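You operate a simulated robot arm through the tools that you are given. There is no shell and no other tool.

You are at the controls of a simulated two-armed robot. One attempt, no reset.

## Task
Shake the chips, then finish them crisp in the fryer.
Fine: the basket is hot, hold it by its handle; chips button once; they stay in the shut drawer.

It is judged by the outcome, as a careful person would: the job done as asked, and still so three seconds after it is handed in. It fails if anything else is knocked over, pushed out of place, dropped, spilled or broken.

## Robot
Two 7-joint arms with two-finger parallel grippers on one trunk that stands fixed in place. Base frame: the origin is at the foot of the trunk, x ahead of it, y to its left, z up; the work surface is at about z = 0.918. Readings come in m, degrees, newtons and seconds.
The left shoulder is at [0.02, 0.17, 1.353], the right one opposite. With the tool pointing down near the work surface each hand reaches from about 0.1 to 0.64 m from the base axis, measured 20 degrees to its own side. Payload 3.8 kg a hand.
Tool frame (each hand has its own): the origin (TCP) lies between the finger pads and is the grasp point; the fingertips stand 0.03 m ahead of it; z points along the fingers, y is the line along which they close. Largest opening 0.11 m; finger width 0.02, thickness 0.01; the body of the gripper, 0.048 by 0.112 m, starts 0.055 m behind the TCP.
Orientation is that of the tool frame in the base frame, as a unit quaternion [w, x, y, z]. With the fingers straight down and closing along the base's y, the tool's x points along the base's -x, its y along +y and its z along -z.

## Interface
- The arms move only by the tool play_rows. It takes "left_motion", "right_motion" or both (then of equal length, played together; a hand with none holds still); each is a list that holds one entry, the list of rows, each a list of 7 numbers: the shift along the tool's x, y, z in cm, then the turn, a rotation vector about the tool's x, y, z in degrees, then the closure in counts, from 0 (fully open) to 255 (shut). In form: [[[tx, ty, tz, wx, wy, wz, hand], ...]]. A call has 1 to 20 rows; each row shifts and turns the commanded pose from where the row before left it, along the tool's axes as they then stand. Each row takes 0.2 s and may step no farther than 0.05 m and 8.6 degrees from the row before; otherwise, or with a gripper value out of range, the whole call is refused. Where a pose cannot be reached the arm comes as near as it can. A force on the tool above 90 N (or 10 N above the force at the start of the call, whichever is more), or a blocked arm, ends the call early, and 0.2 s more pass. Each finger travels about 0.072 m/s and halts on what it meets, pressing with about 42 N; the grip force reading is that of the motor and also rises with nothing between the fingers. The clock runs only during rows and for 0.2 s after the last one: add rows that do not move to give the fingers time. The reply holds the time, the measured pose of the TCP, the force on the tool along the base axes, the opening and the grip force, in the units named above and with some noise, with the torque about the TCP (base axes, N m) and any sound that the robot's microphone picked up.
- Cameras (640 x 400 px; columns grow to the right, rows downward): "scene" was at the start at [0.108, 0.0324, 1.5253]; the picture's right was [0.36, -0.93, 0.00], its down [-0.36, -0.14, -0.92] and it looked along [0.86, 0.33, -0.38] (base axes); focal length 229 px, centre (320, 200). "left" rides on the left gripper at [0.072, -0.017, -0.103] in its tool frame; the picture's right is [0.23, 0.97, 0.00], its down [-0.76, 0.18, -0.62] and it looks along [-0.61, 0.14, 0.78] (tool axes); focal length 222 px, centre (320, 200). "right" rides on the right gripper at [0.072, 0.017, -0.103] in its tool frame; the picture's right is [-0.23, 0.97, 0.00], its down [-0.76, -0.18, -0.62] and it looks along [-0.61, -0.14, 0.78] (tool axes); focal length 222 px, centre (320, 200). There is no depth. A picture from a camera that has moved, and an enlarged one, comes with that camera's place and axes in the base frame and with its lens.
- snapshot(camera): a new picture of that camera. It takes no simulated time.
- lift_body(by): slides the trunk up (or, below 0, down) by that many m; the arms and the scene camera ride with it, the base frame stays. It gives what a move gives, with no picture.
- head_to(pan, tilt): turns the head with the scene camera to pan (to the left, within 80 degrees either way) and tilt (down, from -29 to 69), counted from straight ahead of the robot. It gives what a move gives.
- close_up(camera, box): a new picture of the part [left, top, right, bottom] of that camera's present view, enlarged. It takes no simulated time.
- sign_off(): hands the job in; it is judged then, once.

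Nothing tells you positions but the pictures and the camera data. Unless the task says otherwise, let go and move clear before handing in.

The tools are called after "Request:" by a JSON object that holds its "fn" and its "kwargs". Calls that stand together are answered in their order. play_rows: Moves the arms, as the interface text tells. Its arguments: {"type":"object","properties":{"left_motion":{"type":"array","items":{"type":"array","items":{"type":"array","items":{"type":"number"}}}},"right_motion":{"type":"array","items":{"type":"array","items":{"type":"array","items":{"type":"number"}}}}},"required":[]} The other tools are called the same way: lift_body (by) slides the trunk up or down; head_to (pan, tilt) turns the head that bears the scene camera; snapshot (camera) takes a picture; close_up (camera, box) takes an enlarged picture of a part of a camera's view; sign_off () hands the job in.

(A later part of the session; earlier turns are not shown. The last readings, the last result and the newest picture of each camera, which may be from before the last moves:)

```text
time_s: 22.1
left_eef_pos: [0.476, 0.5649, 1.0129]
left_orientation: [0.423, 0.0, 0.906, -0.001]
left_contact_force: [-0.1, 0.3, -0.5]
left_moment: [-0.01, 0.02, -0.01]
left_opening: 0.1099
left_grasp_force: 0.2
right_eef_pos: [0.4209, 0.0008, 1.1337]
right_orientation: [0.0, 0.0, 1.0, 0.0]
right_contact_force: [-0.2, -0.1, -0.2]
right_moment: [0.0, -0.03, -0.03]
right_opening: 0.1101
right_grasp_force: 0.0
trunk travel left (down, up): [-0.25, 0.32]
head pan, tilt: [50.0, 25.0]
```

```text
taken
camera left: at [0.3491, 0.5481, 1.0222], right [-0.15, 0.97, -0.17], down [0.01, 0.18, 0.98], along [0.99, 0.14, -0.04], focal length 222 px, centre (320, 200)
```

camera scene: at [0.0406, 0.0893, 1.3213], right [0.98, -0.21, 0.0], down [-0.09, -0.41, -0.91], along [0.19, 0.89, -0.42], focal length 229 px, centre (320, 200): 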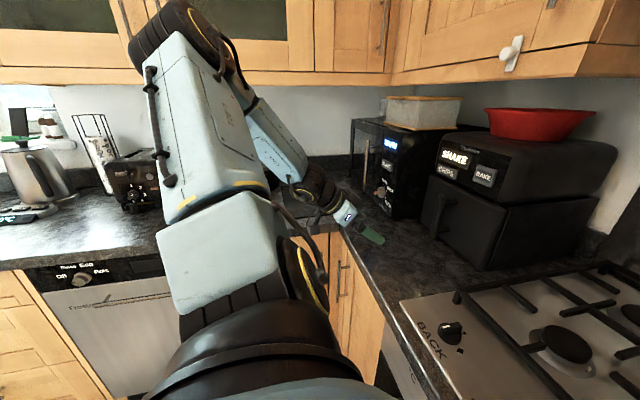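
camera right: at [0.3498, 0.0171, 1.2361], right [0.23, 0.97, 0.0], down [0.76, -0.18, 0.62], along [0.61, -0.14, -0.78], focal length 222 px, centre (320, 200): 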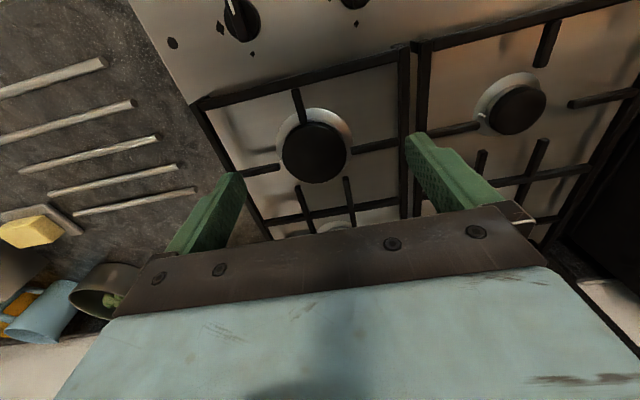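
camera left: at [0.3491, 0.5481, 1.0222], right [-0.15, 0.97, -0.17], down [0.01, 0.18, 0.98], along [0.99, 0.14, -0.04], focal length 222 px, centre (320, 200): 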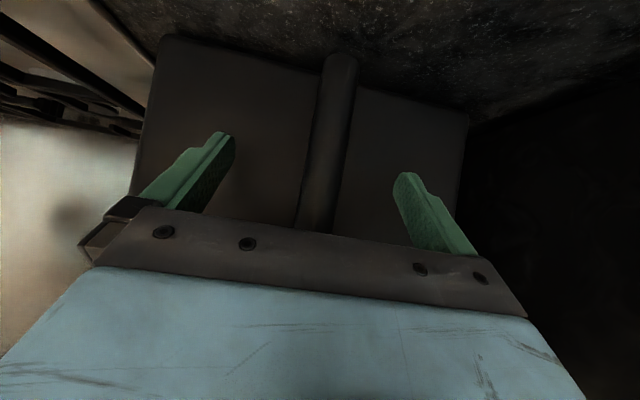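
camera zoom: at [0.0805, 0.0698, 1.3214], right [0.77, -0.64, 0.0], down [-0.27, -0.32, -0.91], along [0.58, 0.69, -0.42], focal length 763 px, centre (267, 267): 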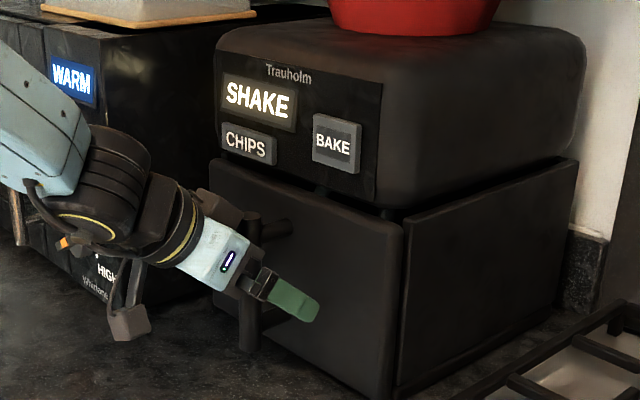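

The bar is now between the finger pads at (0.476, 0.565, 1.013). I'll close the left gripper on it and hold still.

Request:
{"fn": "play_rows", "kwargs": {"left_motion": [[[0, 0, 0, 0, 0, 0, 255], [0, 0, 0, 0, 0, 0, 255], [0, 0, 0, 0, 0, 0, 255], [0, 0, 0, 0, 0, 0, 255], [0, 0, 0, 0, 0, 0, 255], [0, 0, 0, 0, 0, 0, 255]]]}}

Request:
{"fn": "close_up", "kwargs": {"camera": "scene", "box": [240, 120, 432, 240]}}

Request:
{"fn": "snapshot", "kwargs": {"camera": "left"}}

```text
time_s: 23.5
left_eef_pos: [0.4762, 0.5647, 1.0125]
left_orientation: [0.422, 0.0, 0.906, 0.0]
left_contact_force: [0.0, 1.5, 0.0]
left_moment: [0.02, 0.26, 0.01]
left_opening: 0.0218
left_grasp_force: 44.9
right_eef_pos: [0.421, -0.0015, 1.1334]
right_orientation: [0.0, 0.0, 1.0, -0.001]
right_contact_force: [0.1, 0.2, 1.0]
right_moment: [0.01, 0.0, 0.0]
right_opening: 0.1099
right_grasp_force: 0.0
trunk travel left (down, up): [-0.25, 0.32]
head pan, tilt: [50.0, 25.0]
```

```text
3.33 times, centred on (336, 180) of scene
camera zoom: at [0.0806, 0.0698, 1.3214], right [0.77, -0.64, 0.0], down [-0.27, -0.32, -0.91], along [0.58, 0.69, -0.42], focal length 763 px, centre (267, 267)
```

zoom: 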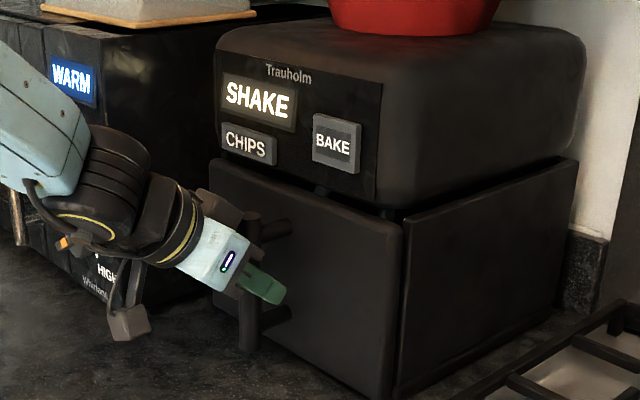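

```text
taken
camera left: at [0.349, 0.5481, 1.0221], right [-0.15, 0.97, -0.17], down [0.01, 0.18, 0.98], along [0.99, 0.14, -0.04], focal length 222 px, centre (320, 200)
```

left: 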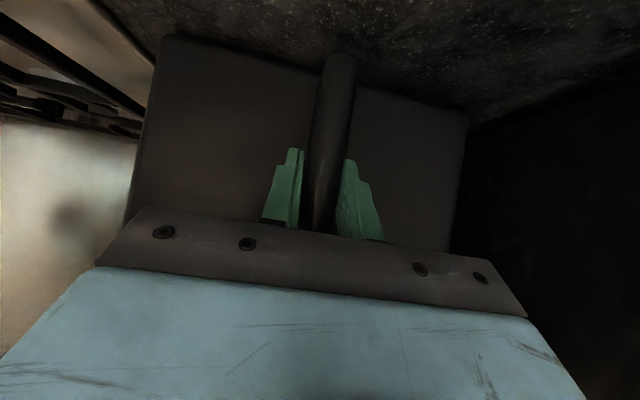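

The handle is gripped (opening 2.2 cm, 45 N). I'll pull gently straight back 4 cm and see how the drawer responds.

Request:
{"fn": "play_rows", "kwargs": {"left_motion": [[[0.64, 0, -0.77, 0, 0, 0, 255], [0.64, 0, -0.77, 0, 0, 0, 255], [0.64, 0, -0.77, 0, 0, 0, 255], [0.64, 0, -0.77, 0, 0, 0, 255], [0, 0, 0, 0, 0, 0, 255]]]}}

Request:
{"fn": "snapshot", "kwargs": {"camera": "scene"}}

Request:
{"fn": "close_up", "kwargs": {"camera": "scene", "box": [240, 120, 432, 240]}}

```text
time_s: 24.7
left_eef_pos: [0.4354, 0.5647, 1.0119]
left_orientation: [0.423, 0.0, 0.906, 0.001]
left_contact_force: [-0.4, 1.0, 0.7]
left_moment: [0.0, 0.1, 0.04]
left_opening: 0.0217
left_grasp_force: 44.3
right_eef_pos: [0.4209, 0.0003, 1.1323]
right_orientation: [0.0, 0.0, 1.0, 0.001]
right_contact_force: [0.2, 0.1, -0.6]
right_moment: [-0.01, -0.01, 0.0]
right_opening: 0.1104
right_grasp_force: 0.0
trunk travel left (down, up): [-0.25, 0.32]
head pan, tilt: [50.0, 25.0]
```

```text
taken
camera scene: at [0.0805, 0.0699, 1.3214], right [0.77, -0.64, 0.0], down [-0.27, -0.32, -0.91], along [0.58, 0.69, -0.42], focal length 229 px, centre (320, 200)
```

scene: 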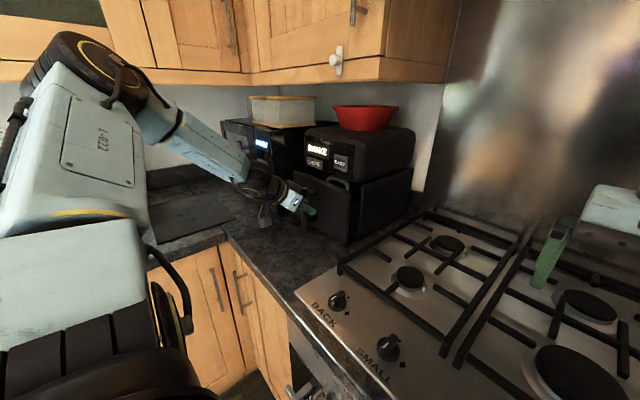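

```text
3.33 times, centred on (336, 180) of scene
camera zoom: at [0.0805, 0.0699, 1.3214], right [0.77, -0.64, 0.0], down [-0.27, -0.32, -0.91], along [0.58, 0.69, -0.42], focal length 763 px, centre (267, 267)
```

zoom: 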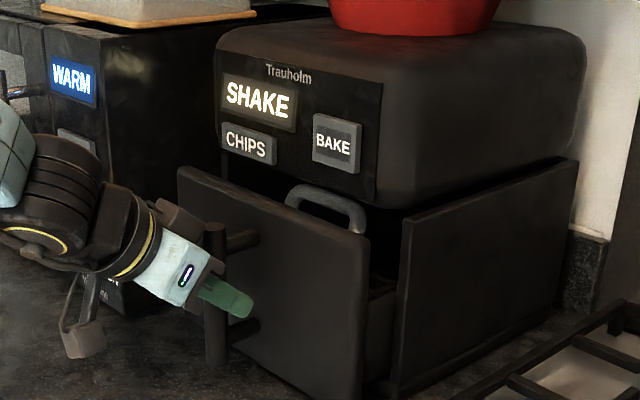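

The drawer slides freely, and opening it reveals a separate basket inside with its own grey arch handle. That must be the basket handle meant in the task. I'll open the drawer further to see it properly.

Request:
{"fn": "play_rows", "kwargs": {"left_motion": [[[0.64, 0, -0.77, 0, 0, 0, 255], [0.64, 0, -0.77, 0, 0, 0, 255], [0.64, 0, -0.77, 0, 0, 0, 255], [0.64, 0, -0.77, 0, 0, 0, 255], [0.64, 0, -0.77, 0, 0, 0, 255], [0.64, 0, -0.77, 0, 0, 0, 255], [0, 0, 0, 0, 0, 0, 255]]]}}

Request:
{"fn": "snapshot", "kwargs": {"camera": "scene"}}

Request:
{"fn": "close_up", "kwargs": {"camera": "scene", "box": [240, 120, 432, 240]}}

```text
time_s: 26.3
left_eef_pos: [0.3764, 0.5645, 1.0115]
left_orientation: [0.423, 0.0, 0.906, 0.0]
left_contact_force: [0.2, 4.2, 2.8]
left_moment: [-0.11, 0.23, 0.07]
left_opening: 0.0218
left_grasp_force: 45.2
right_eef_pos: [0.4205, 0.001, 1.1329]
right_orientation: [-0.001, 0.0, 1.0, 0.0]
right_contact_force: [-0.1, 0.1, 0.0]
right_moment: [-0.04, 0.03, -0.02]
right_opening: 0.1101
right_grasp_force: 0.0
trunk travel left (down, up): [-0.25, 0.32]
head pan, tilt: [50.0, 25.0]
```

```text
taken
camera scene: at [0.0805, 0.0701, 1.3214], right [0.77, -0.64, 0.0], down [-0.27, -0.32, -0.91], along [0.58, 0.69, -0.42], focal length 229 px, centre (320, 200)
```

scene: 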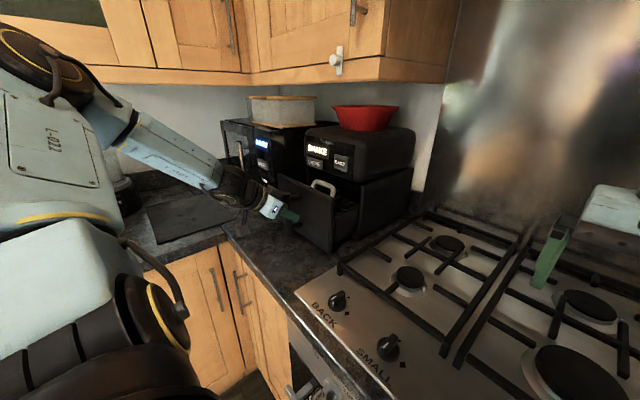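

```text
3.33 times, centred on (336, 180) of scene
camera zoom: at [0.0805, 0.0701, 1.3214], right [0.77, -0.64, 0.0], down [-0.27, -0.32, -0.91], along [0.58, 0.69, -0.42], focal length 763 px, centre (267, 267)
```

zoom: 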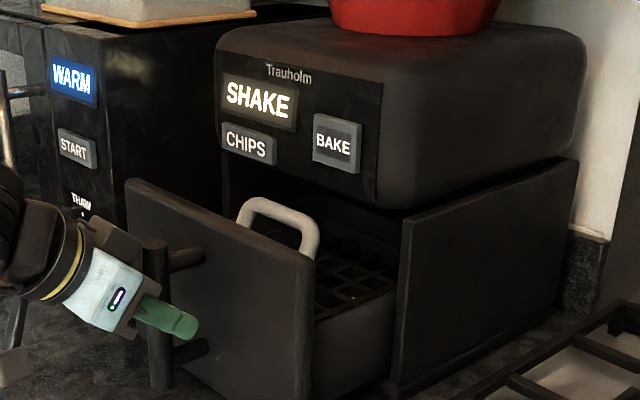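

The basket is a wire grid with a pale arch handle at its front end, standing above the drawer's front wall. I'll keep pulling to expose the basket more.

Request:
{"fn": "play_rows", "kwargs": {"left_motion": [[[0.64, 0, -0.77, 0, 0, 0, 255], [0.64, 0, -0.77, 0, 0, 0, 255], [0.64, 0, -0.77, 0, 0, 0, 255], [0.64, 0, -0.77, 0, 0, 0, 255], [0.64, 0, -0.77, 0, 0, 0, 255], [0.64, 0, -0.77, 0, 0, 0, 255], [0, 0, 0, 0, 0, 0, 255]]]}}

Request:
{"fn": "snapshot", "kwargs": {"camera": "scene"}}

Request:
{"fn": "close_up", "kwargs": {"camera": "scene", "box": [240, 120, 432, 240]}}

```text
time_s: 27.9
left_eef_pos: [0.3158, 0.5661, 1.0131]
left_orientation: [0.422, 0.0, 0.906, 0.0]
left_contact_force: [-0.4, 2.8, -3.0]
left_moment: [0.0, -0.38, -0.05]
left_opening: 0.0218
left_grasp_force: 45.1
right_eef_pos: [0.421, 0.0023, 1.1329]
right_orientation: [0.0, 0.0, 1.0, -0.001]
right_contact_force: [-0.1, 0.6, 0.0]
right_moment: [-0.02, -0.01, 0.02]
right_opening: 0.1099
right_grasp_force: 0.0
trunk travel left (down, up): [-0.25, 0.32]
head pan, tilt: [50.0, 25.0]
```

```text
taken
camera scene: at [0.0807, 0.0705, 1.3213], right [0.77, -0.64, 0.0], down [-0.27, -0.32, -0.91], along [0.58, 0.69, -0.42], focal length 229 px, centre (320, 200)
```

scene: 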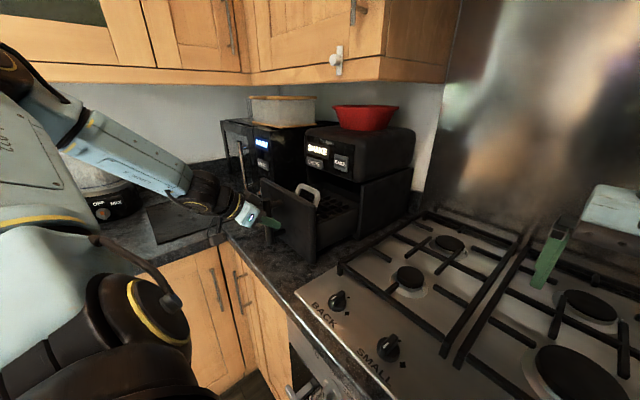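

```text
3.33 times, centred on (336, 180) of scene
camera zoom: at [0.0807, 0.0705, 1.3213], right [0.77, -0.64, 0.0], down [-0.27, -0.32, -0.91], along [0.58, 0.69, -0.42], focal length 763 px, centre (267, 267)
```

zoom: 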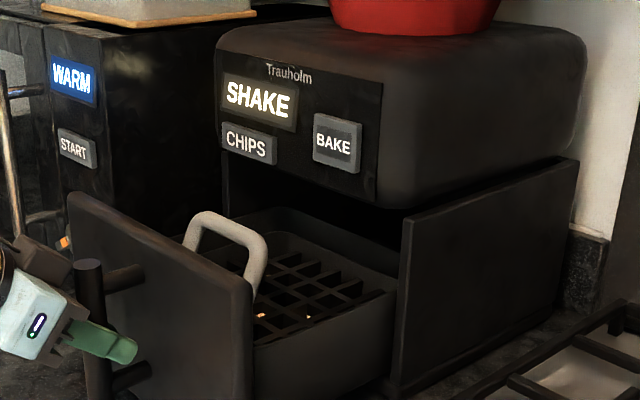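

The basket now shows a dark grid with glints of yellow chips underneath, and the arch handle stands at its front. I'll pull a bit more, then look closely from above.

Request:
{"fn": "play_rows", "kwargs": {"left_motion": [[[0.64, 0, -0.77, 0, 0, 0, 255], [0.64, 0, -0.77, 0, 0, 0, 255], [0.64, 0, -0.77, 0, 0, 0, 255], [0, 0, 0, 0, 0, 0, 255]]]}}

Request:
{"fn": "head_to", "kwargs": {"pan": 50, "tilt": 30}}

Request:
{"fn": "close_up", "kwargs": {"camera": "scene", "box": [220, 100, 412, 220]}}

Request:
{"fn": "close_up", "kwargs": {"camera": "scene", "box": [280, 140, 376, 200]}}

```text
time_s: 28.9
left_eef_pos: [0.286, 0.5634, 1.0129]
left_orientation: [0.422, -0.001, 0.907, 0.0]
left_contact_force: [0.1, 0.5, -10.4]
left_moment: [0.13, -0.4, -0.06]
left_opening: 0.0217
left_grasp_force: 44.9
right_eef_pos: [0.4222, 0.0011, 1.1312]
right_orientation: [0.0, -0.001, 1.0, -0.001]
right_contact_force: [-0.8, 0.5, -0.1]
right_moment: [-0.03, 0.02, -0.01]
right_opening: 0.1098
right_grasp_force: 0.0
trunk travel left (down, up): [-0.25, 0.32]
head pan, tilt: [50.0, 25.0]
```

```text
time_s: 29.6
left_eef_pos: [0.287, 0.564, 1.0129]
left_orientation: [0.421, -0.001, 0.907, 0.0]
left_contact_force: [-1.2, -1.3, -12.9]
left_moment: [0.12, -0.02, 0.06]
left_opening: 0.0217
left_grasp_force: 45.4
right_eef_pos: [0.4222, 0.001, 1.1319]
right_orientation: [0.0, 0.0, 1.0, 0.0]
right_contact_force: [0.1, 0.0, 0.3]
right_moment: [0.01, 0.01, -0.03]
right_opening: 0.11
right_grasp_force: 0.1
trunk travel left (down, up): [-0.25, 0.32]
head pan, tilt: [50.0, 30.0]
```

```text
3.33 times, centred on (316, 160) of scene
camera zoom: at [0.0799, 0.0693, 1.3133], right [0.77, -0.64, 0.0], down [-0.32, -0.38, -0.87], along [0.56, 0.66, -0.5], focal length 763 px, centre (333, 333)
```

zoom: 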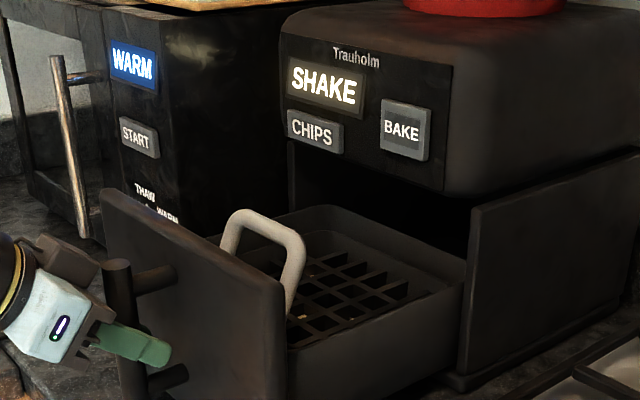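

```text
6.67 times, centred on (328, 170) of scene
camera zoom: at [0.0799, 0.0693, 1.3133], right [0.77, -0.64, 0.0], down [-0.32, -0.38, -0.87], along [0.56, 0.66, -0.5], focal length 1525 px, centre (267, 400)
```

zoom: 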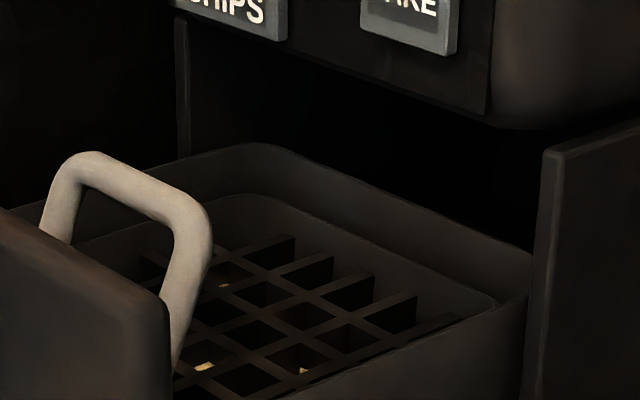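

The drawer is out about 19 cm; its back rim is almost at the fryer mouth, and the hand now carries about 13 N downward. I'll push it back 2 cm and watch the force to find out whether the drawer is on rails or is a loose body starting to tip.

Request:
{"fn": "play_rows", "kwargs": {"left_motion": [[[-0.64, 0, 0.77, 0, 0, 0, 255], [-0.64, 0, 0.77, 0, 0, 0, 255], [0, 0, 0, 0, 0, 0, 255]]]}}

Request:
{"fn": "snapshot", "kwargs": {"camera": "left"}}

```text
time_s: 30.4
left_eef_pos: [0.3065, 0.5654, 1.0116]
left_orientation: [0.421, -0.001, 0.907, 0.0]
left_contact_force: [-0.6, -2.0, -13.2]
left_moment: [0.13, 0.31, 0.02]
left_opening: 0.0218
left_grasp_force: 45.2
right_eef_pos: [0.423, 0.0009, 1.133]
right_orientation: [0.0, 0.0, 1.0, 0.0]
right_contact_force: [0.2, -0.4, 0.0]
right_moment: [0.01, 0.02, -0.01]
right_opening: 0.1097
right_grasp_force: 0.1
trunk travel left (down, up): [-0.25, 0.32]
head pan, tilt: [50.0, 30.0]
```

```text
taken
camera left: at [0.18, 0.5481, 1.0223], right [-0.15, 0.97, -0.17], down [0.01, 0.18, 0.98], along [0.99, 0.14, -0.04], focal length 222 px, centre (320, 200)
```

left: 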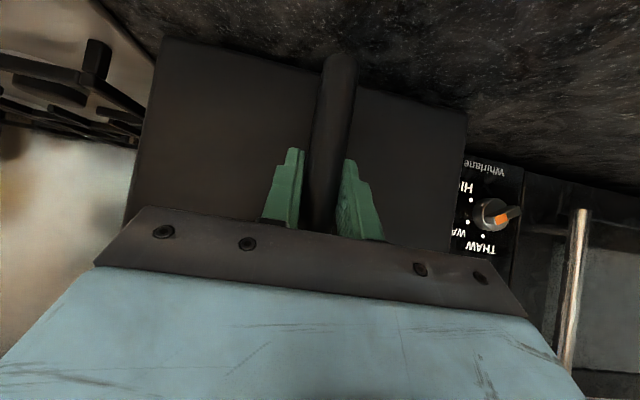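

The downward load stays at 13 N after pushing in 2 cm. I'll lower the hand by 2 mm to see whether the force changes sharply (rails) or not (hanging weight).

Request:
{"fn": "play_rows", "kwargs": {"left_motion": [[[0.077, 0, 0.064, 0, 0, 0, 255], [0.077, 0, 0.064, 0, 0, 0, 255], [0, 0, 0, 0, 0, 0, 255], [0, 0, 0, 0, 0, 0, 255]]]}}

Request:
{"fn": "close_up", "kwargs": {"camera": "scene", "box": [220, 100, 412, 220]}}

```text
time_s: 31.4
left_eef_pos: [0.3062, 0.5658, 1.013]
left_orientation: [0.423, 0.0, 0.906, 0.001]
left_contact_force: [0.1, 1.9, 5.5]
left_moment: [-0.22, 0.48, 0.05]
left_opening: 0.0218
left_grasp_force: 44.9
right_eef_pos: [0.4218, 0.0005, 1.1325]
right_orientation: [0.0, 0.0, 1.0, 0.0]
right_contact_force: [0.0, -0.2, -0.1]
right_moment: [0.0, -0.05, 0.02]
right_opening: 0.1099
right_grasp_force: 0.1
trunk travel left (down, up): [-0.25, 0.32]
head pan, tilt: [50.0, 30.0]
```

```text
3.33 times, centred on (316, 160) of scene
camera zoom: at [0.0795, 0.0683, 1.3135], right [0.77, -0.64, 0.0], down [-0.32, -0.38, -0.87], along [0.56, 0.66, -0.5], focal length 763 px, centre (333, 333)
```

zoom: 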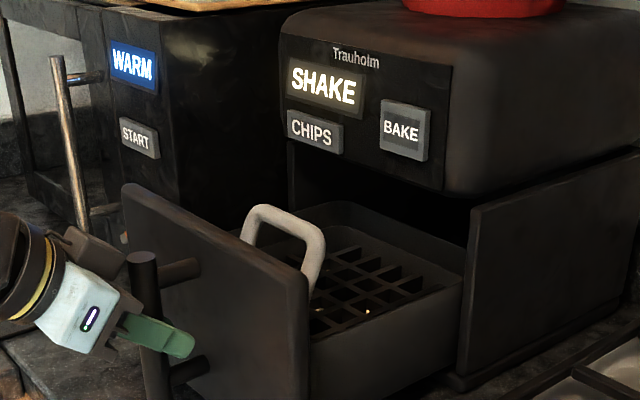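

A 2 mm move swung the force from −13 N to +5.5 N, so the drawer runs on stiff rails and won't fall. I'll pull gently toward its end stop.

Request:
{"fn": "play_rows", "kwargs": {"left_motion": [[[0.64, 0, -0.77, 0, 0, 0, 255], [0.64, 0, -0.77, 0, 0, 0, 255], [0.64, 0, -0.77, 0, 0, 0, 255], [0, 0, 0, 0, 0, 0, 255]]]}}

Request:
{"fn": "play_rows", "kwargs": {"left_motion": [[[0.32, 0, -0.385, 0, 0, 0, 255], [0.32, 0, -0.385, 0, 0, 0, 255], [0.32, 0, -0.385, 0, 0, 0, 255], [0.32, 0, -0.385, 0, 0, 0, 255], [0, 0, 0, 0, 0, 0, 255]]]}}

Request:
{"fn": "close_up", "kwargs": {"camera": "scene", "box": [220, 100, 412, 220]}}

```text
time_s: 32.4
left_eef_pos: [0.2747, 0.5651, 1.0119]
left_orientation: [0.424, 0.0, 0.906, 0.0]
left_contact_force: [-0.1, 5.6, 12.0]
left_moment: [-0.2, -1.02, -0.15]
left_opening: 0.0218
left_grasp_force: 44.4
right_eef_pos: [0.421, 0.0006, 1.1332]
right_orientation: [0.0, 0.0, 1.0, 0.0]
right_contact_force: [-1.0, 0.0, 1.0]
right_moment: [0.0, -0.01, 0.0]
right_opening: 0.1099
right_grasp_force: 0.1
trunk travel left (down, up): [-0.25, 0.32]
head pan, tilt: [50.0, 30.0]
```

```text
time_s: 33.6
left_eef_pos: [0.2538, 0.5644, 1.0115]
left_orientation: [0.423, 0.0, 0.906, 0.001]
left_contact_force: [1.6, 10.2, 20.5]
left_moment: [-0.09, -0.17, -0.1]
left_opening: 0.022
left_grasp_force: 45.3
right_eef_pos: [0.4201, 0.0009, 1.1332]
right_orientation: [0.0, 0.001, 1.0, -0.001]
right_contact_force: [0.2, -0.3, -0.3]
right_moment: [-0.02, -0.02, -0.01]
right_opening: 0.1099
right_grasp_force: 0.1
trunk travel left (down, up): [-0.25, 0.32]
head pan, tilt: [50.0, 30.0]
```

```text
3.33 times, centred on (316, 160) of scene
camera zoom: at [0.0789, 0.0683, 1.3135], right [0.77, -0.64, 0.0], down [-0.32, -0.38, -0.87], along [0.56, 0.66, -0.5], focal length 763 px, centre (333, 333)
```

zoom: 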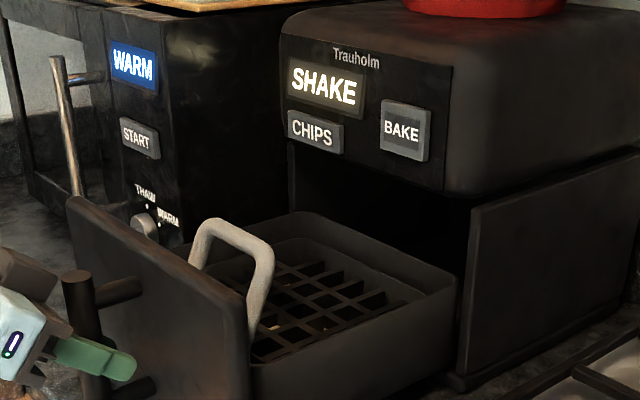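

The drawer is now 22 cm out with no end stop reached, and its back rim is just about clear of the fryer mouth. I'll relax the small side loads and draw it about 2 cm more so the basket can be lifted straight up clear of the button panel.

Request:
{"fn": "play_rows", "kwargs": {"left_motion": [[[-0.15, 0.1, -0.13, 0, 0, 0, 255], [0.32, 0, -0.385, 0, 0, 0, 255], [0.32, 0, -0.385, 0, 0, 0, 255], [0.32, 0, -0.385, 0, 0, 0, 255], [0.32, 0, -0.385, 0, 0, 0, 255], [0, 0, 0, 0, 0, 0, 255]]]}}

Request:
{"fn": "close_up", "kwargs": {"camera": "scene", "box": [220, 100, 412, 220]}}

Request:
{"fn": "snapshot", "kwargs": {"camera": "scene"}}

```text
time_s: 35.0
left_eef_pos: [0.2355, 0.5645, 1.0124]
left_orientation: [0.421, 0.0, 0.907, -0.001]
left_contact_force: [1.2, -3.2, -7.9]
left_moment: [0.18, -0.15, -0.11]
left_opening: 0.0218
left_grasp_force: 44.6
right_eef_pos: [0.4218, 0.0005, 1.1325]
right_orientation: [0.0, -0.001, 1.0, 0.001]
right_contact_force: [0.2, -0.6, 0.4]
right_moment: [0.0, 0.0, 0.01]
right_opening: 0.1099
right_grasp_force: 0.0
trunk travel left (down, up): [-0.25, 0.32]
head pan, tilt: [50.0, 30.0]
```

```text
3.33 times, centred on (316, 160) of scene
camera zoom: at [0.0798, 0.0688, 1.3132], right [0.77, -0.64, 0.0], down [-0.32, -0.38, -0.87], along [0.56, 0.66, -0.5], focal length 763 px, centre (333, 333)
```

zoom: 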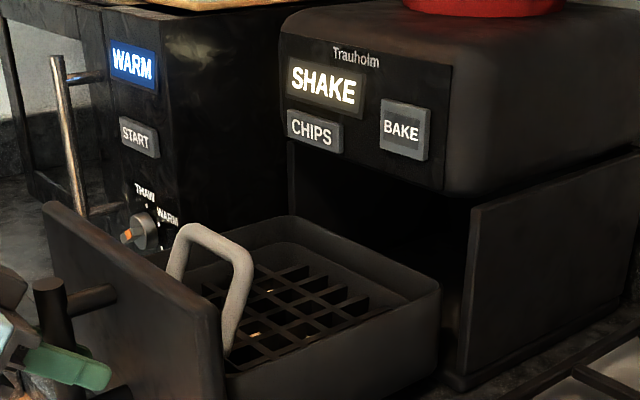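

```text
taken
camera scene: at [0.0798, 0.0688, 1.3132], right [0.77, -0.64, 0.0], down [-0.32, -0.38, -0.87], along [0.56, 0.66, -0.5], focal length 229 px, centre (320, 200)
```

scene: 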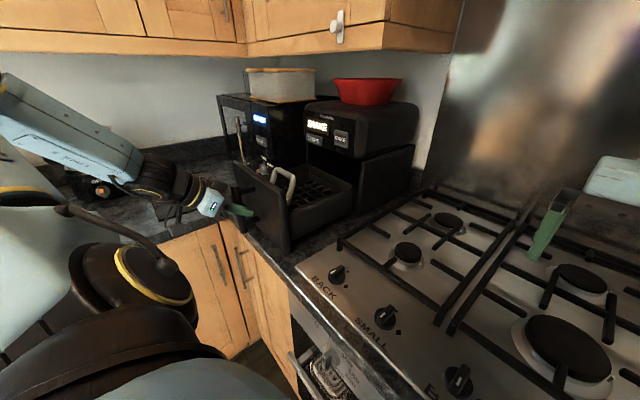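

The whole drawer box now stands clear in front of the fryer on its rails, with the basket's arch handle free above. I'll let go of the drawer handle and lift the hand straight up along the bar.

Request:
{"fn": "play_rows", "kwargs": {"left_motion": [[[0, 0, 0, 0, 0, 0, 0], [0, 0, 0, 0, 0, 0, 0], [0, 0, 0, 0, 0, 0, 0], [0, 0, 0, 0, 0, 0, 0], [0, 0, 0, 0, 0, 0, 0], [-3.06, 0, -2.57, 0, 0, 0, 0], [-3.06, 0, -2.57, 0, 0, 0, 0], [-3.06, 0, -2.57, 0, 0, 0, 0], [-3.06, 0, -2.57, 0, 0, 0, 0], [-3.06, 0, -2.57, 0, 0, 0, 0], [0, 0, 0, 0, 0, 0, 0]]]}}

Request:
{"fn": "snapshot", "kwargs": {"camera": "scene"}}

Request:
{"fn": "snapshot", "kwargs": {"camera": "left"}}

```text
time_s: 37.4
left_eef_pos: [0.284, 0.6108, 1.1444]
left_orientation: [0.424, 0.0, 0.906, -0.001]
left_contact_force: [-0.1, 0.4, 0.1]
left_moment: [0.0, 0.03, 0.02]
left_opening: 0.1102
left_grasp_force: 0.1
left hand out of reach, approached as far as the arm can: row 7, 8, 9, 10
right_eef_pos: [0.4216, 0.0007, 1.1323]
right_orientation: [0.0, 0.001, 1.0, 0.0]
right_contact_force: [-0.4, -0.7, 0.2]
right_moment: [0.02, 0.0, 0.0]
right_opening: 0.1101
right_grasp_force: 0.1
trunk travel left (down, up): [-0.25, 0.32]
head pan, tilt: [50.0, 30.0]
```

```text
taken
camera scene: at [0.0794, 0.0687, 1.3134], right [0.77, -0.64, 0.0], down [-0.32, -0.38, -0.87], along [0.56, 0.66, -0.5], focal length 229 px, centre (320, 200)
```

scene: 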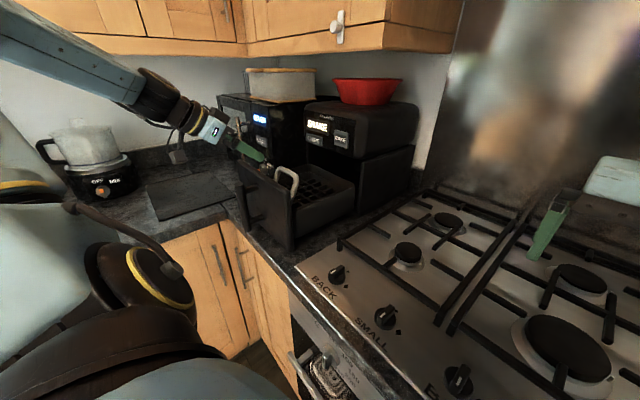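

```text
taken
camera left: at [0.1571, 0.5933, 1.1546], right [-0.14, 0.97, -0.18], down [0.01, 0.18, 0.98], along [0.99, 0.14, -0.04], focal length 222 px, centre (320, 200)
```

left: 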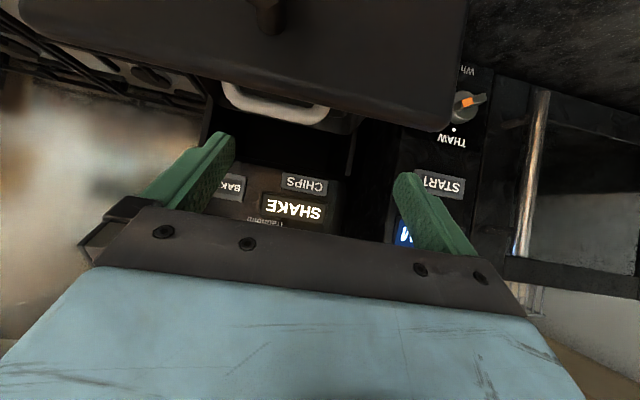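

The hand is free at (0.284, 0.611, 1.144) and the drawer stayed put. I'll lift further and tip the hand to point straight down, to look into the basket from above.

Request:
{"fn": "play_rows", "kwargs": {"left_motion": [[[-1.53, -0.5, -1.29, 0, 8.33, 0, 0], [-1.33, -0.5, -1.49, 0, 8.33, 0, 0], [-1.1, -0.5, -1.67, 0, 8.33, 0, 0], [-0.85, -0.5, -1.81, 0, 8.33, 0, 0], [-0.57, -0.5, -1.91, 0, 8.33, 0, 0], [-0.29, -0.5, -1.98, 0, 8.33, 0, 0], [0, -0.8, -2, 0, 0, 0, 0], [0, -0.8, -2, 0, 0, 0, 0], [0, 0, 0, 0, 0, 0, 0]]]}}

Request:
{"fn": "snapshot", "kwargs": {"camera": "scene"}}

Request:
{"fn": "snapshot", "kwargs": {"camera": "left"}}

```text
time_s: 39.4
left_eef_pos: [0.3451, 0.661, 1.2859]
left_orientation: [0.001, -0.001, 1.0, 0.001]
left_contact_force: [-0.3, -0.2, -0.5]
left_moment: [0.0, -0.01, 0.0]
left_opening: 0.11
left_grasp_force: 0.1
left hand out of reach, approached as far as the arm can: row 1, 2, 3, 4, 6, 7, 8
right_eef_pos: [0.4219, -0.0005, 1.1332]
right_orientation: [0.0, 0.0, 1.0, 0.0]
right_contact_force: [0.8, -0.9, -0.8]
right_moment: [0.0, 0.01, -0.02]
right_opening: 0.11
right_grasp_force: 0.0
trunk travel left (down, up): [-0.25, 0.32]
head pan, tilt: [50.0, 30.0]
```

```text
taken
camera scene: at [0.0791, 0.0677, 1.3135], right [0.77, -0.64, 0.0], down [-0.32, -0.38, -0.87], along [0.56, 0.66, -0.5], focal length 229 px, centre (320, 200)
```

scene: 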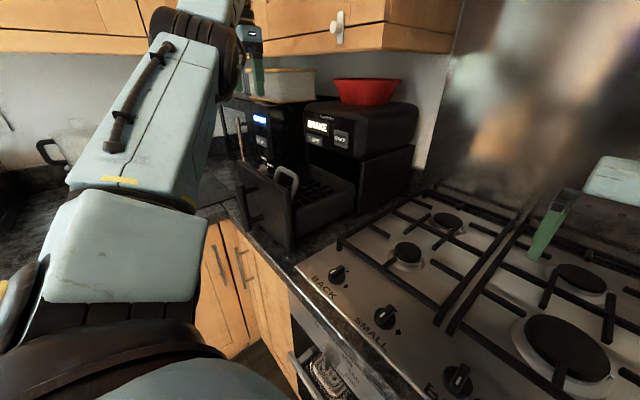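

```text
taken
camera left: at [0.2717, 0.6438, 1.387], right [-0.23, 0.97, 0.0], down [0.76, 0.18, 0.62], along [0.61, 0.14, -0.78], focal length 222 px, centre (320, 200)
```

left: 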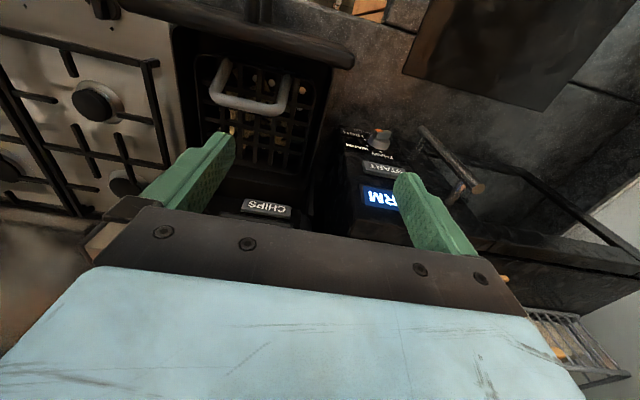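

I now look down into the open drawer: chips show beneath a dark grid, and the arch handle spans across the front of the basket. I'll zoom in to understand the basket's build.

Request:
{"fn": "close_up", "kwargs": {"camera": "left", "box": [160, 10, 370, 220]}}

Request:
{"fn": "close_up", "kwargs": {"camera": "left", "box": [190, 40, 320, 121]}}

Request:
{"fn": "close_up", "kwargs": {"camera": "scene", "box": [220, 140, 380, 240]}}

```text
1.90 times, centred on (265, 115) of left
camera zoom: at [0.2717, 0.6438, 1.387], right [-0.23, 0.97, 0.0], down [0.76, 0.18, 0.62], along [0.61, 0.14, -0.78], focal length 423 px, centre (425, 362)
```

zoom: 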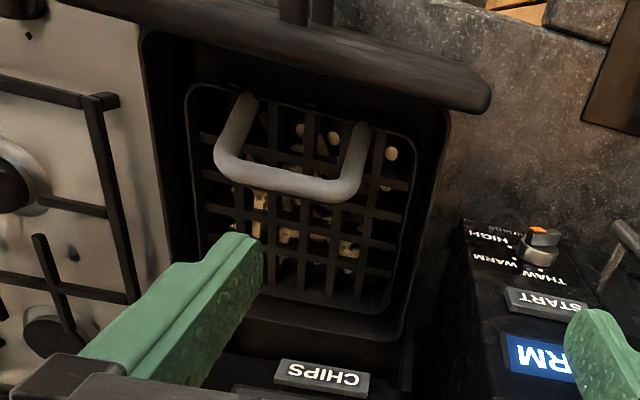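

```text
4.92 times, centred on (255, 80) of left
camera zoom: at [0.2717, 0.6438, 1.387], right [-0.23, 0.97, 0.0], down [0.76, 0.18, 0.62], along [0.61, 0.14, -0.78], focal length 1094 px, centre (640, 788)
```

zoom: 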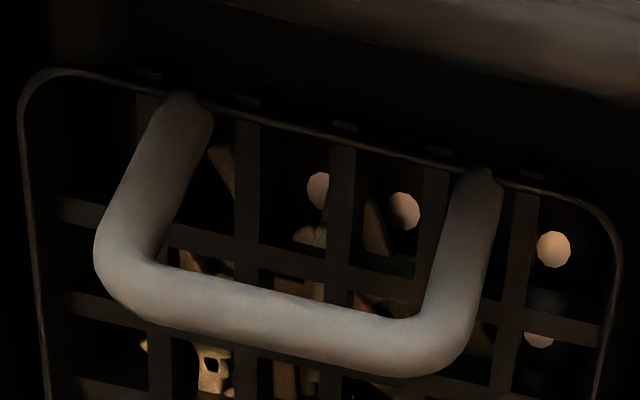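

```text
4.00 times, centred on (300, 190) of scene
camera zoom: at [0.0791, 0.0677, 1.3135], right [0.77, -0.64, 0.0], down [-0.32, -0.38, -0.87], along [0.56, 0.66, -0.5], focal length 915 px, centre (400, 240)
```

zoom: 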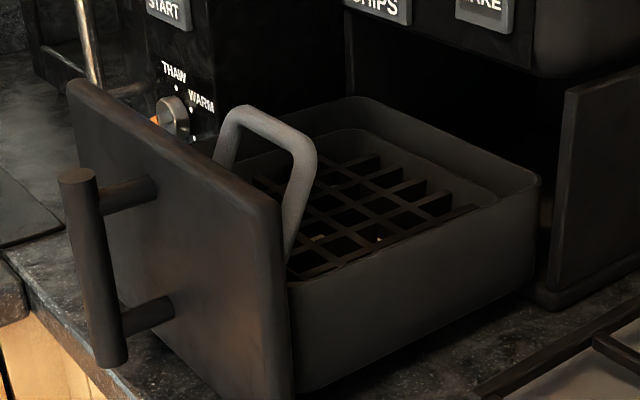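

The basket is its own box inside the drawer (about x 0.345–0.50, y 0.48–0.655), caged by a grid over the chips. Its arch handle's top bar runs along y, centred at (0.38, 0.565, 1.062). I'll lift it by that handle with the hand pointing down, which needs the trunk higher, so first I check the arm's clearance above.

Request:
{"fn": "head_to", "kwargs": {"pan": 60, "tilt": -5}}

Request:
{"fn": "snapshot", "kwargs": {"camera": "scene"}}

```text
time_s: 40.4
left_eef_pos: [0.3456, 0.6616, 1.2838]
left_orientation: [0.0, 0.0, 1.0, 0.001]
left_contact_force: [1.2, -0.5, -0.5]
left_moment: [0.0, 0.01, -0.02]
left_opening: 0.11
left_grasp_force: 0.2
right_eef_pos: [0.4223, 0.0001, 1.1326]
right_orientation: [0.0, 0.0, 1.0, 0.0]
right_contact_force: [0.5, -0.6, 0.6]
right_moment: [0.0, 0.03, 0.03]
right_opening: 0.1102
right_grasp_force: 0.1
trunk travel left (down, up): [-0.25, 0.32]
head pan, tilt: [60.0, -5.0]
```

```text
taken
camera scene: at [0.0652, 0.0751, 1.3694], right [0.87, -0.5, 0.0], down [0.04, 0.07, -1.0], along [0.5, 0.86, 0.09], focal length 229 px, centre (320, 200)
```

scene: 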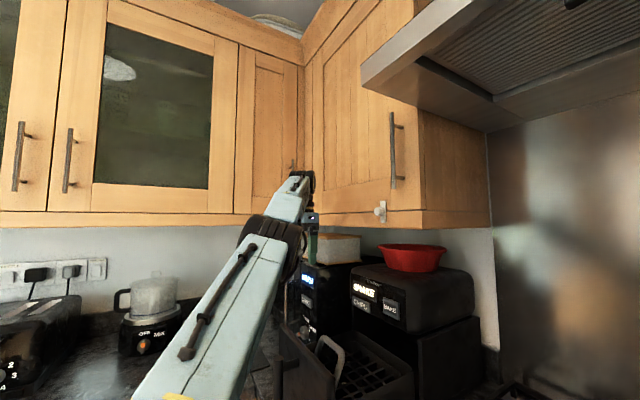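

The wrist and elbow are about 10 cm or more from the wall cabinets, and a vertical rise keeps that distance. I'll raise the trunk back up 0.2 m.

Request:
{"fn": "lift_body", "kwargs": {"by": 0.2}}

Request:
{"fn": "head_to", "kwargs": {"pan": 55, "tilt": 25}}

Request:
{"fn": "snapshot", "kwargs": {"camera": "scene"}}

```text
time_s: 42.6
left_eef_pos: [0.3451, 0.6612, 1.4841]
left_orientation: [0.0, 0.0, 1.0, 0.0]
left_contact_force: [-0.3, 1.0, 0.6]
left_moment: [-0.01, 0.0, -0.02]
left_opening: 0.11
left_grasp_force: 0.1
right_eef_pos: [0.4225, 0.0006, 1.3312]
right_orientation: [0.0, 0.0, 1.0, 0.0]
right_contact_force: [0.3, -0.3, 0.1]
right_moment: [-0.01, 0.03, -0.03]
right_opening: 0.11
right_grasp_force: 0.0
trunk travel left (down, up): [-0.45, 0.12]
head pan, tilt: [60.0, -5.0]
```

```text
time_s: 43.5
left_eef_pos: [0.3455, 0.661, 1.485]
left_orientation: [0.0, 0.0, 1.0, 0.0]
left_contact_force: [0.0, 0.1, 0.0]
left_moment: [0.0, 0.02, -0.01]
left_opening: 0.1102
left_grasp_force: 0.1
right_eef_pos: [0.4215, -0.0001, 1.3327]
right_orientation: [0.0, 0.0, 1.0, 0.0]
right_contact_force: [0.4, -0.1, -0.3]
right_moment: [0.02, -0.05, 0.0]
right_opening: 0.1102
right_grasp_force: 0.0
trunk travel left (down, up): [-0.45, 0.12]
head pan, tilt: [55.0, 25.0]
```

```text
taken
camera scene: at [0.0742, 0.0747, 1.5214], right [0.82, -0.57, 0.0], down [-0.24, -0.35, -0.91], along [0.52, 0.74, -0.42], focal length 229 px, centre (320, 200)
```

scene: 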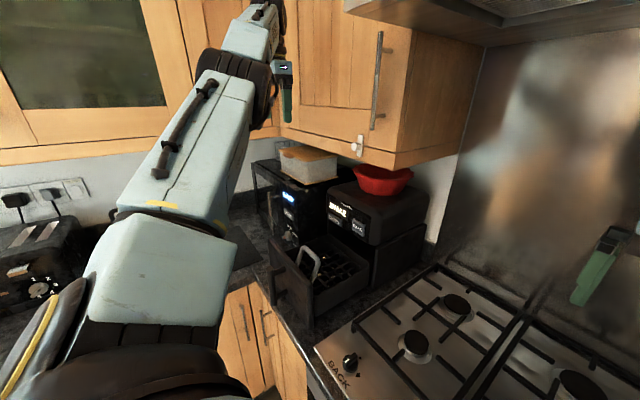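

The trunk is back up and the view is clear. I'll bring the hand, still pointing down, to a point above the basket handle at about (0.377, 0.565, 1.23).

Request:
{"fn": "play_rows", "kwargs": {"left_motion": [[[-0.45, -1.37, 3.6, 0, 0, 0, 0], [-0.45, -1.37, 3.6, 0, 0, 0, 0], [-0.45, -1.37, 3.6, 0, 0, 0, 0], [-0.45, -1.37, 3.6, 0, 0, 0, 0], [-0.45, -1.37, 3.6, 0, 0, 0, 0], [-0.45, -1.37, 3.6, 0, 0, 0, 0], [-0.45, -1.37, 3.6, 0, 0, 0, 0], [0, 0, 0, 0, 0, 0, 0]]]}}

Request:
{"fn": "snapshot", "kwargs": {"camera": "scene"}}

Request:
{"fn": "snapshot", "kwargs": {"camera": "left"}}

```text
time_s: 45.3
left_eef_pos: [0.4279, 0.661, 1.2524]
left_orientation: [0.001, 0.0, 1.0, -0.001]
left_contact_force: [0.8, 0.1, 1.2]
left_moment: [-0.01, 0.0, 0.04]
left_opening: 0.1098
left_grasp_force: 0.1
left hand out of reach, approached as far as the arm can: row 1, 2, 3, 4, 5, 6, 7
right_eef_pos: [0.4207, -0.0001, 1.3329]
right_orientation: [0.0, 0.0, 1.0, 0.0]
right_contact_force: [-1.0, -0.1, 0.0]
right_moment: [0.02, -0.01, -0.02]
right_opening: 0.1099
right_grasp_force: 0.0
trunk travel left (down, up): [-0.45, 0.12]
head pan, tilt: [55.0, 25.0]
```

```text
taken
camera scene: at [0.0738, 0.0743, 1.5214], right [0.82, -0.57, 0.0], down [-0.24, -0.35, -0.91], along [0.52, 0.74, -0.42], focal length 229 px, centre (320, 200)
```

scene: 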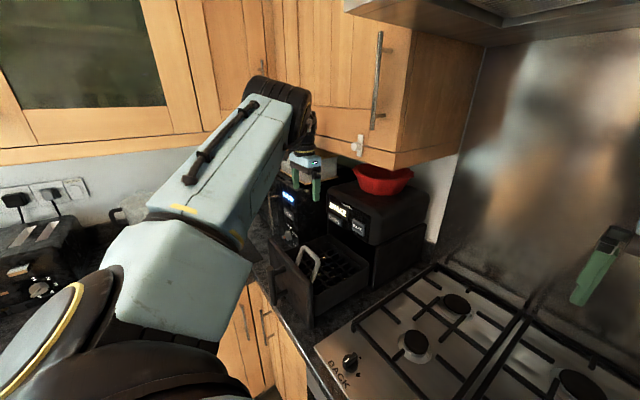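

```text
taken
camera left: at [0.3534, 0.6441, 1.354], right [-0.23, 0.97, 0.0], down [0.76, 0.18, 0.62], along [0.61, 0.14, -0.78], focal length 222 px, centre (320, 200)
```

left: 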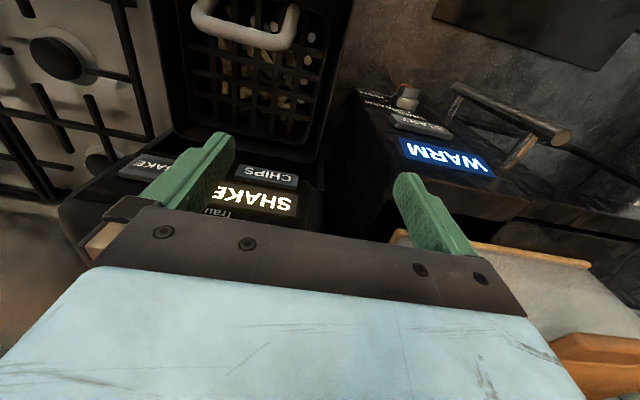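

The arm drifted into an awkward posture, stopping at (0.428, 0.661, 1.252) without touching anything. The forearm now comes from the other side, so the wrist is probably twisted near a limit. I need a −90° turn about the tool axis for the handle anyway, so I'll try part of that turn to free it.

Request:
{"fn": "play_rows", "kwargs": {"left_motion": [[[0, 0, -0.5, 0, 0, -8.5, 0], [0, 0, -0.5, 0, 0, -8.5, 0], [0, 0, 0, 0, 0, -8.5, 0], [0, 0, 0, 0, 0, -8.5, 0], [0, 0, 0, 0, 0, 0, 0]]]}}

Request:
{"fn": "snapshot", "kwargs": {"camera": "scene"}}

Request:
{"fn": "snapshot", "kwargs": {"camera": "left"}}

```text
time_s: 46.5
left_eef_pos: [0.4278, 0.6622, 1.2627]
left_orientation: [0.0, -0.293, 0.956, 0.0]
left_contact_force: [-0.3, 0.2, 0.3]
left_moment: [0.01, 0.02, 0.0]
left_opening: 0.1101
left_grasp_force: 0.1
right_eef_pos: [0.4208, 0.0006, 1.3325]
right_orientation: [0.0, 0.0, 1.0, -0.001]
right_contact_force: [-0.2, -0.2, 0.6]
right_moment: [-0.01, 0.02, -0.01]
right_opening: 0.1099
right_grasp_force: 0.1
trunk travel left (down, up): [-0.45, 0.12]
head pan, tilt: [55.0, 25.0]
```

```text
taken
camera scene: at [0.0743, 0.0747, 1.5213], right [0.82, -0.57, 0.0], down [-0.24, -0.35, -0.91], along [0.52, 0.74, -0.42], focal length 229 px, centre (320, 200)
```

scene: 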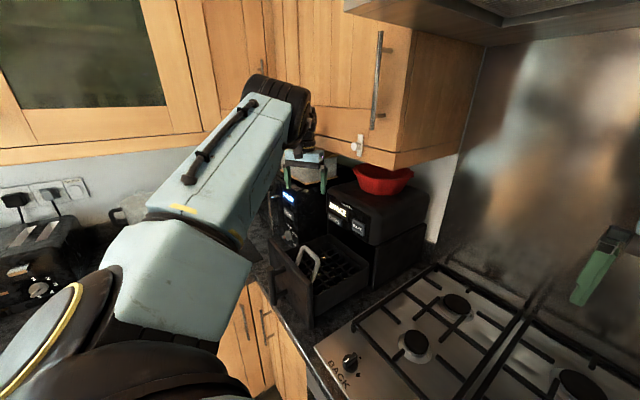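

```text
taken
camera left: at [0.3761, 0.6076, 1.3646], right [-0.73, 0.68, 0.0], down [0.53, 0.57, 0.62], along [0.42, 0.46, -0.78], focal length 222 px, centre (320, 200)
```

left: 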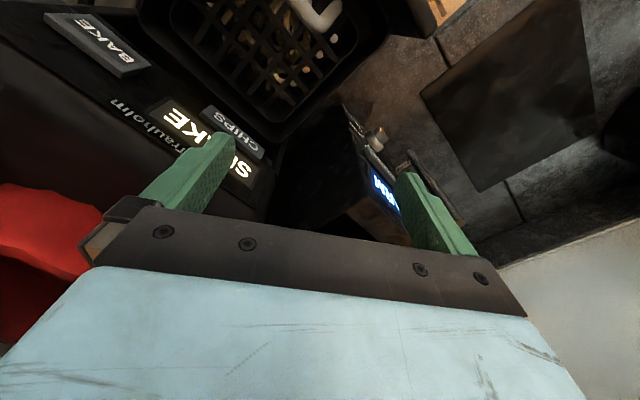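

The turn goes freely now, so that was the limit. I'll continue turning while easing back toward the spot above the basket handle, in two stages.

Request:
{"fn": "play_rows", "kwargs": {"left_motion": [[[1.34, -0.75, 0, 0, 0, -8, 0], [1.43, -0.56, 0, 0, 0, -8, 0], [1.49, -0.35, 0, 0, 0, -8, 0], [1.53, -0.14, 0, 0, 0, -8, 0], [0, 0, 0, 0, 0, 0, 0]]]}}

Request:
{"fn": "snapshot", "kwargs": {"camera": "scene"}}

Request:
{"fn": "snapshot", "kwargs": {"camera": "left"}}

```text
time_s: 47.7
left_eef_pos: [0.422, 0.6631, 1.2574]
left_orientation: [0.0, -0.546, 0.838, -0.001]
left_contact_force: [-0.4, 0.0, 0.4]
left_moment: [-0.02, 0.0, -0.03]
left_opening: 0.1102
left_grasp_force: 0.1
left hand out of reach, approached as far as the arm can: row 1, 2, 3, 4
right_eef_pos: [0.4212, 0.0007, 1.3331]
right_orientation: [0.0, 0.001, 1.0, 0.001]
right_contact_force: [0.1, -0.7, 0.1]
right_moment: [-0.02, -0.01, -0.04]
right_opening: 0.1099
right_grasp_force: 0.0
trunk travel left (down, up): [-0.45, 0.12]
head pan, tilt: [55.0, 25.0]
```

```text
taken
camera scene: at [0.0743, 0.0747, 1.5213], right [0.82, -0.57, 0.0], down [-0.24, -0.35, -0.91], along [0.52, 0.74, -0.42], focal length 229 px, centre (320, 200)
```

scene: 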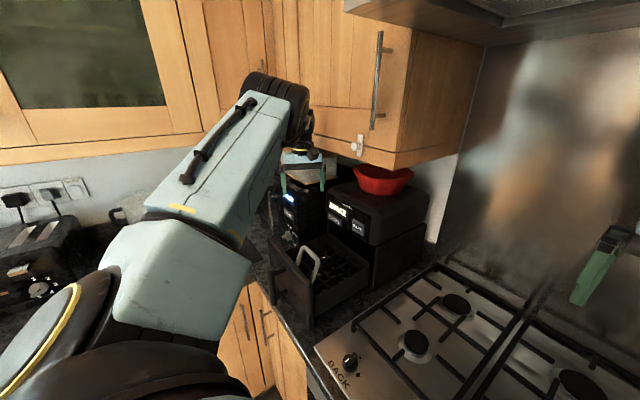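

```text
taken
camera left: at [0.4066, 0.5908, 1.3597], right [-0.98, 0.19, 0.0], down [0.15, 0.77, 0.62], along [0.12, 0.61, -0.78], focal length 222 px, centre (320, 200)
```

left: 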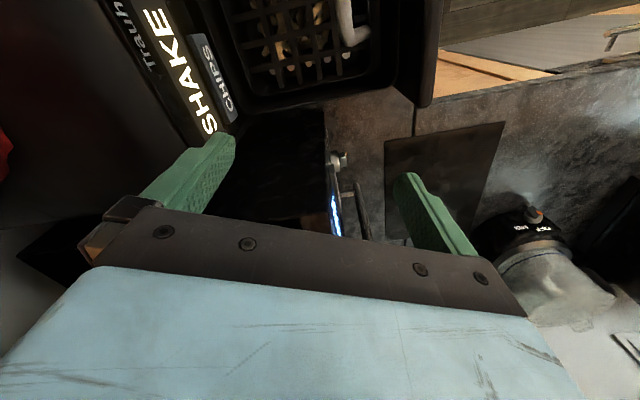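

Orientation tracks but the hand won't come inward at this height. The arm looks nearly straight, with the wrist above the shoulder. Lowering the hand vertically over free space should give the elbow room, so I'll go down to about z=1.17, which is still above the drawer front and handle.

Request:
{"fn": "play_rows", "kwargs": {"left_motion": [[[0, 0, 2, 0, 0, 0, 0], [0, 0, 2, 0, 0, 0, 0], [0, 0, 2, 0, 0, 0, 0], [0, 0, 2, 0, 0, 0, 0], [0, 0, 0, 0, 0, 0, 0]]]}}

Request:
{"fn": "snapshot", "kwargs": {"camera": "scene"}}

Request:
{"fn": "snapshot", "kwargs": {"camera": "left"}}

```text
time_s: 48.9
left_eef_pos: [0.4213, 0.6634, 1.1781]
left_orientation: [0.002, -0.544, 0.839, 0.0]
left_contact_force: [0.1, -0.1, -0.1]
left_moment: [0.01, 0.02, -0.04]
left_opening: 0.1098
left_grasp_force: 0.1
right_eef_pos: [0.4216, 0.0004, 1.3323]
right_orientation: [0.0, 0.0, 1.0, 0.0]
right_contact_force: [-0.5, 0.4, -0.8]
right_moment: [-0.02, -0.05, -0.02]
right_opening: 0.1099
right_grasp_force: 0.1
trunk travel left (down, up): [-0.45, 0.12]
head pan, tilt: [55.0, 25.0]
```

```text
taken
camera scene: at [0.0739, 0.0744, 1.5214], right [0.82, -0.57, 0.0], down [-0.24, -0.35, -0.91], along [0.52, 0.74, -0.42], focal length 229 px, centre (320, 200)
```

scene: 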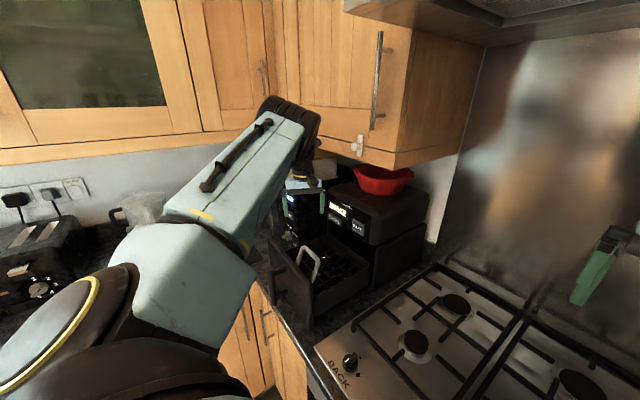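

```text
taken
camera left: at [0.4063, 0.5907, 1.2794], right [-0.98, 0.19, 0.0], down [0.15, 0.77, 0.62], along [0.12, 0.61, -0.78], focal length 222 px, centre (320, 200)
```

left: 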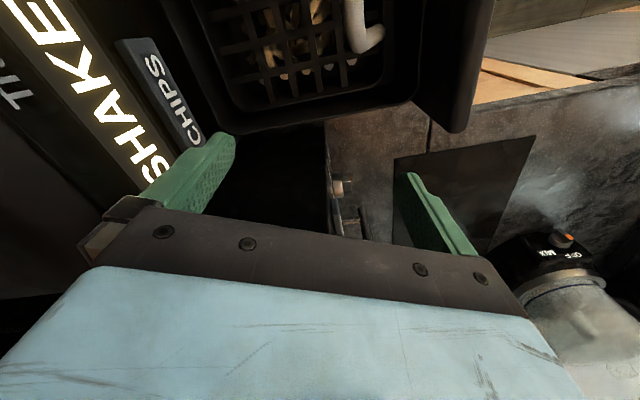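

Lowering worked cleanly. Now I'll try a small inward step from here.

Request:
{"fn": "play_rows", "kwargs": {"left_motion": [[[1.68, 0.08, 0, 0, 0, 0, 0], [1.68, 0.08, 0, 0, 0, 0, 0], [0, 0, 0, 0, 0, 0, 0]]]}}

Request:
{"fn": "snapshot", "kwargs": {"camera": "scene"}}

```text
time_s: 49.7
left_eef_pos: [0.4079, 0.6483, 1.1721]
left_orientation: [0.001, -0.545, 0.839, -0.002]
left_contact_force: [0.3, 0.7, -0.2]
left_moment: [-0.01, -0.04, 0.01]
left_opening: 0.1102
left_grasp_force: 0.1
left hand out of reach, approached as far as the arm can: row 2
right_eef_pos: [0.4217, 0.0001, 1.3328]
right_orientation: [0.0, 0.0, 1.0, 0.0]
right_contact_force: [-0.5, -0.3, 0.7]
right_moment: [0.0, -0.03, -0.04]
right_opening: 0.11
right_grasp_force: 0.0
trunk travel left (down, up): [-0.45, 0.12]
head pan, tilt: [55.0, 25.0]
```

```text
taken
camera scene: at [0.074, 0.0744, 1.5214], right [0.82, -0.57, 0.0], down [-0.24, -0.35, -0.91], along [0.52, 0.74, -0.42], focal length 229 px, centre (320, 200)
```

scene: 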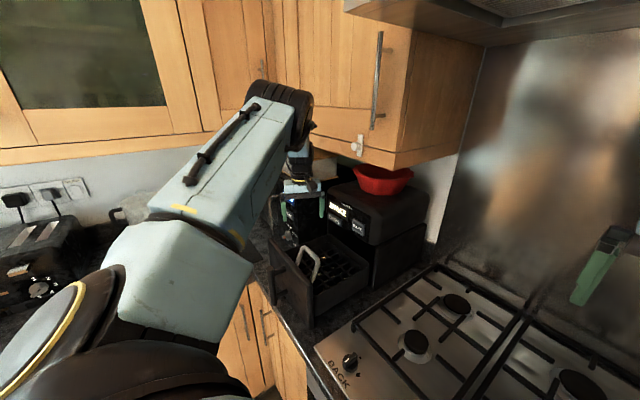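

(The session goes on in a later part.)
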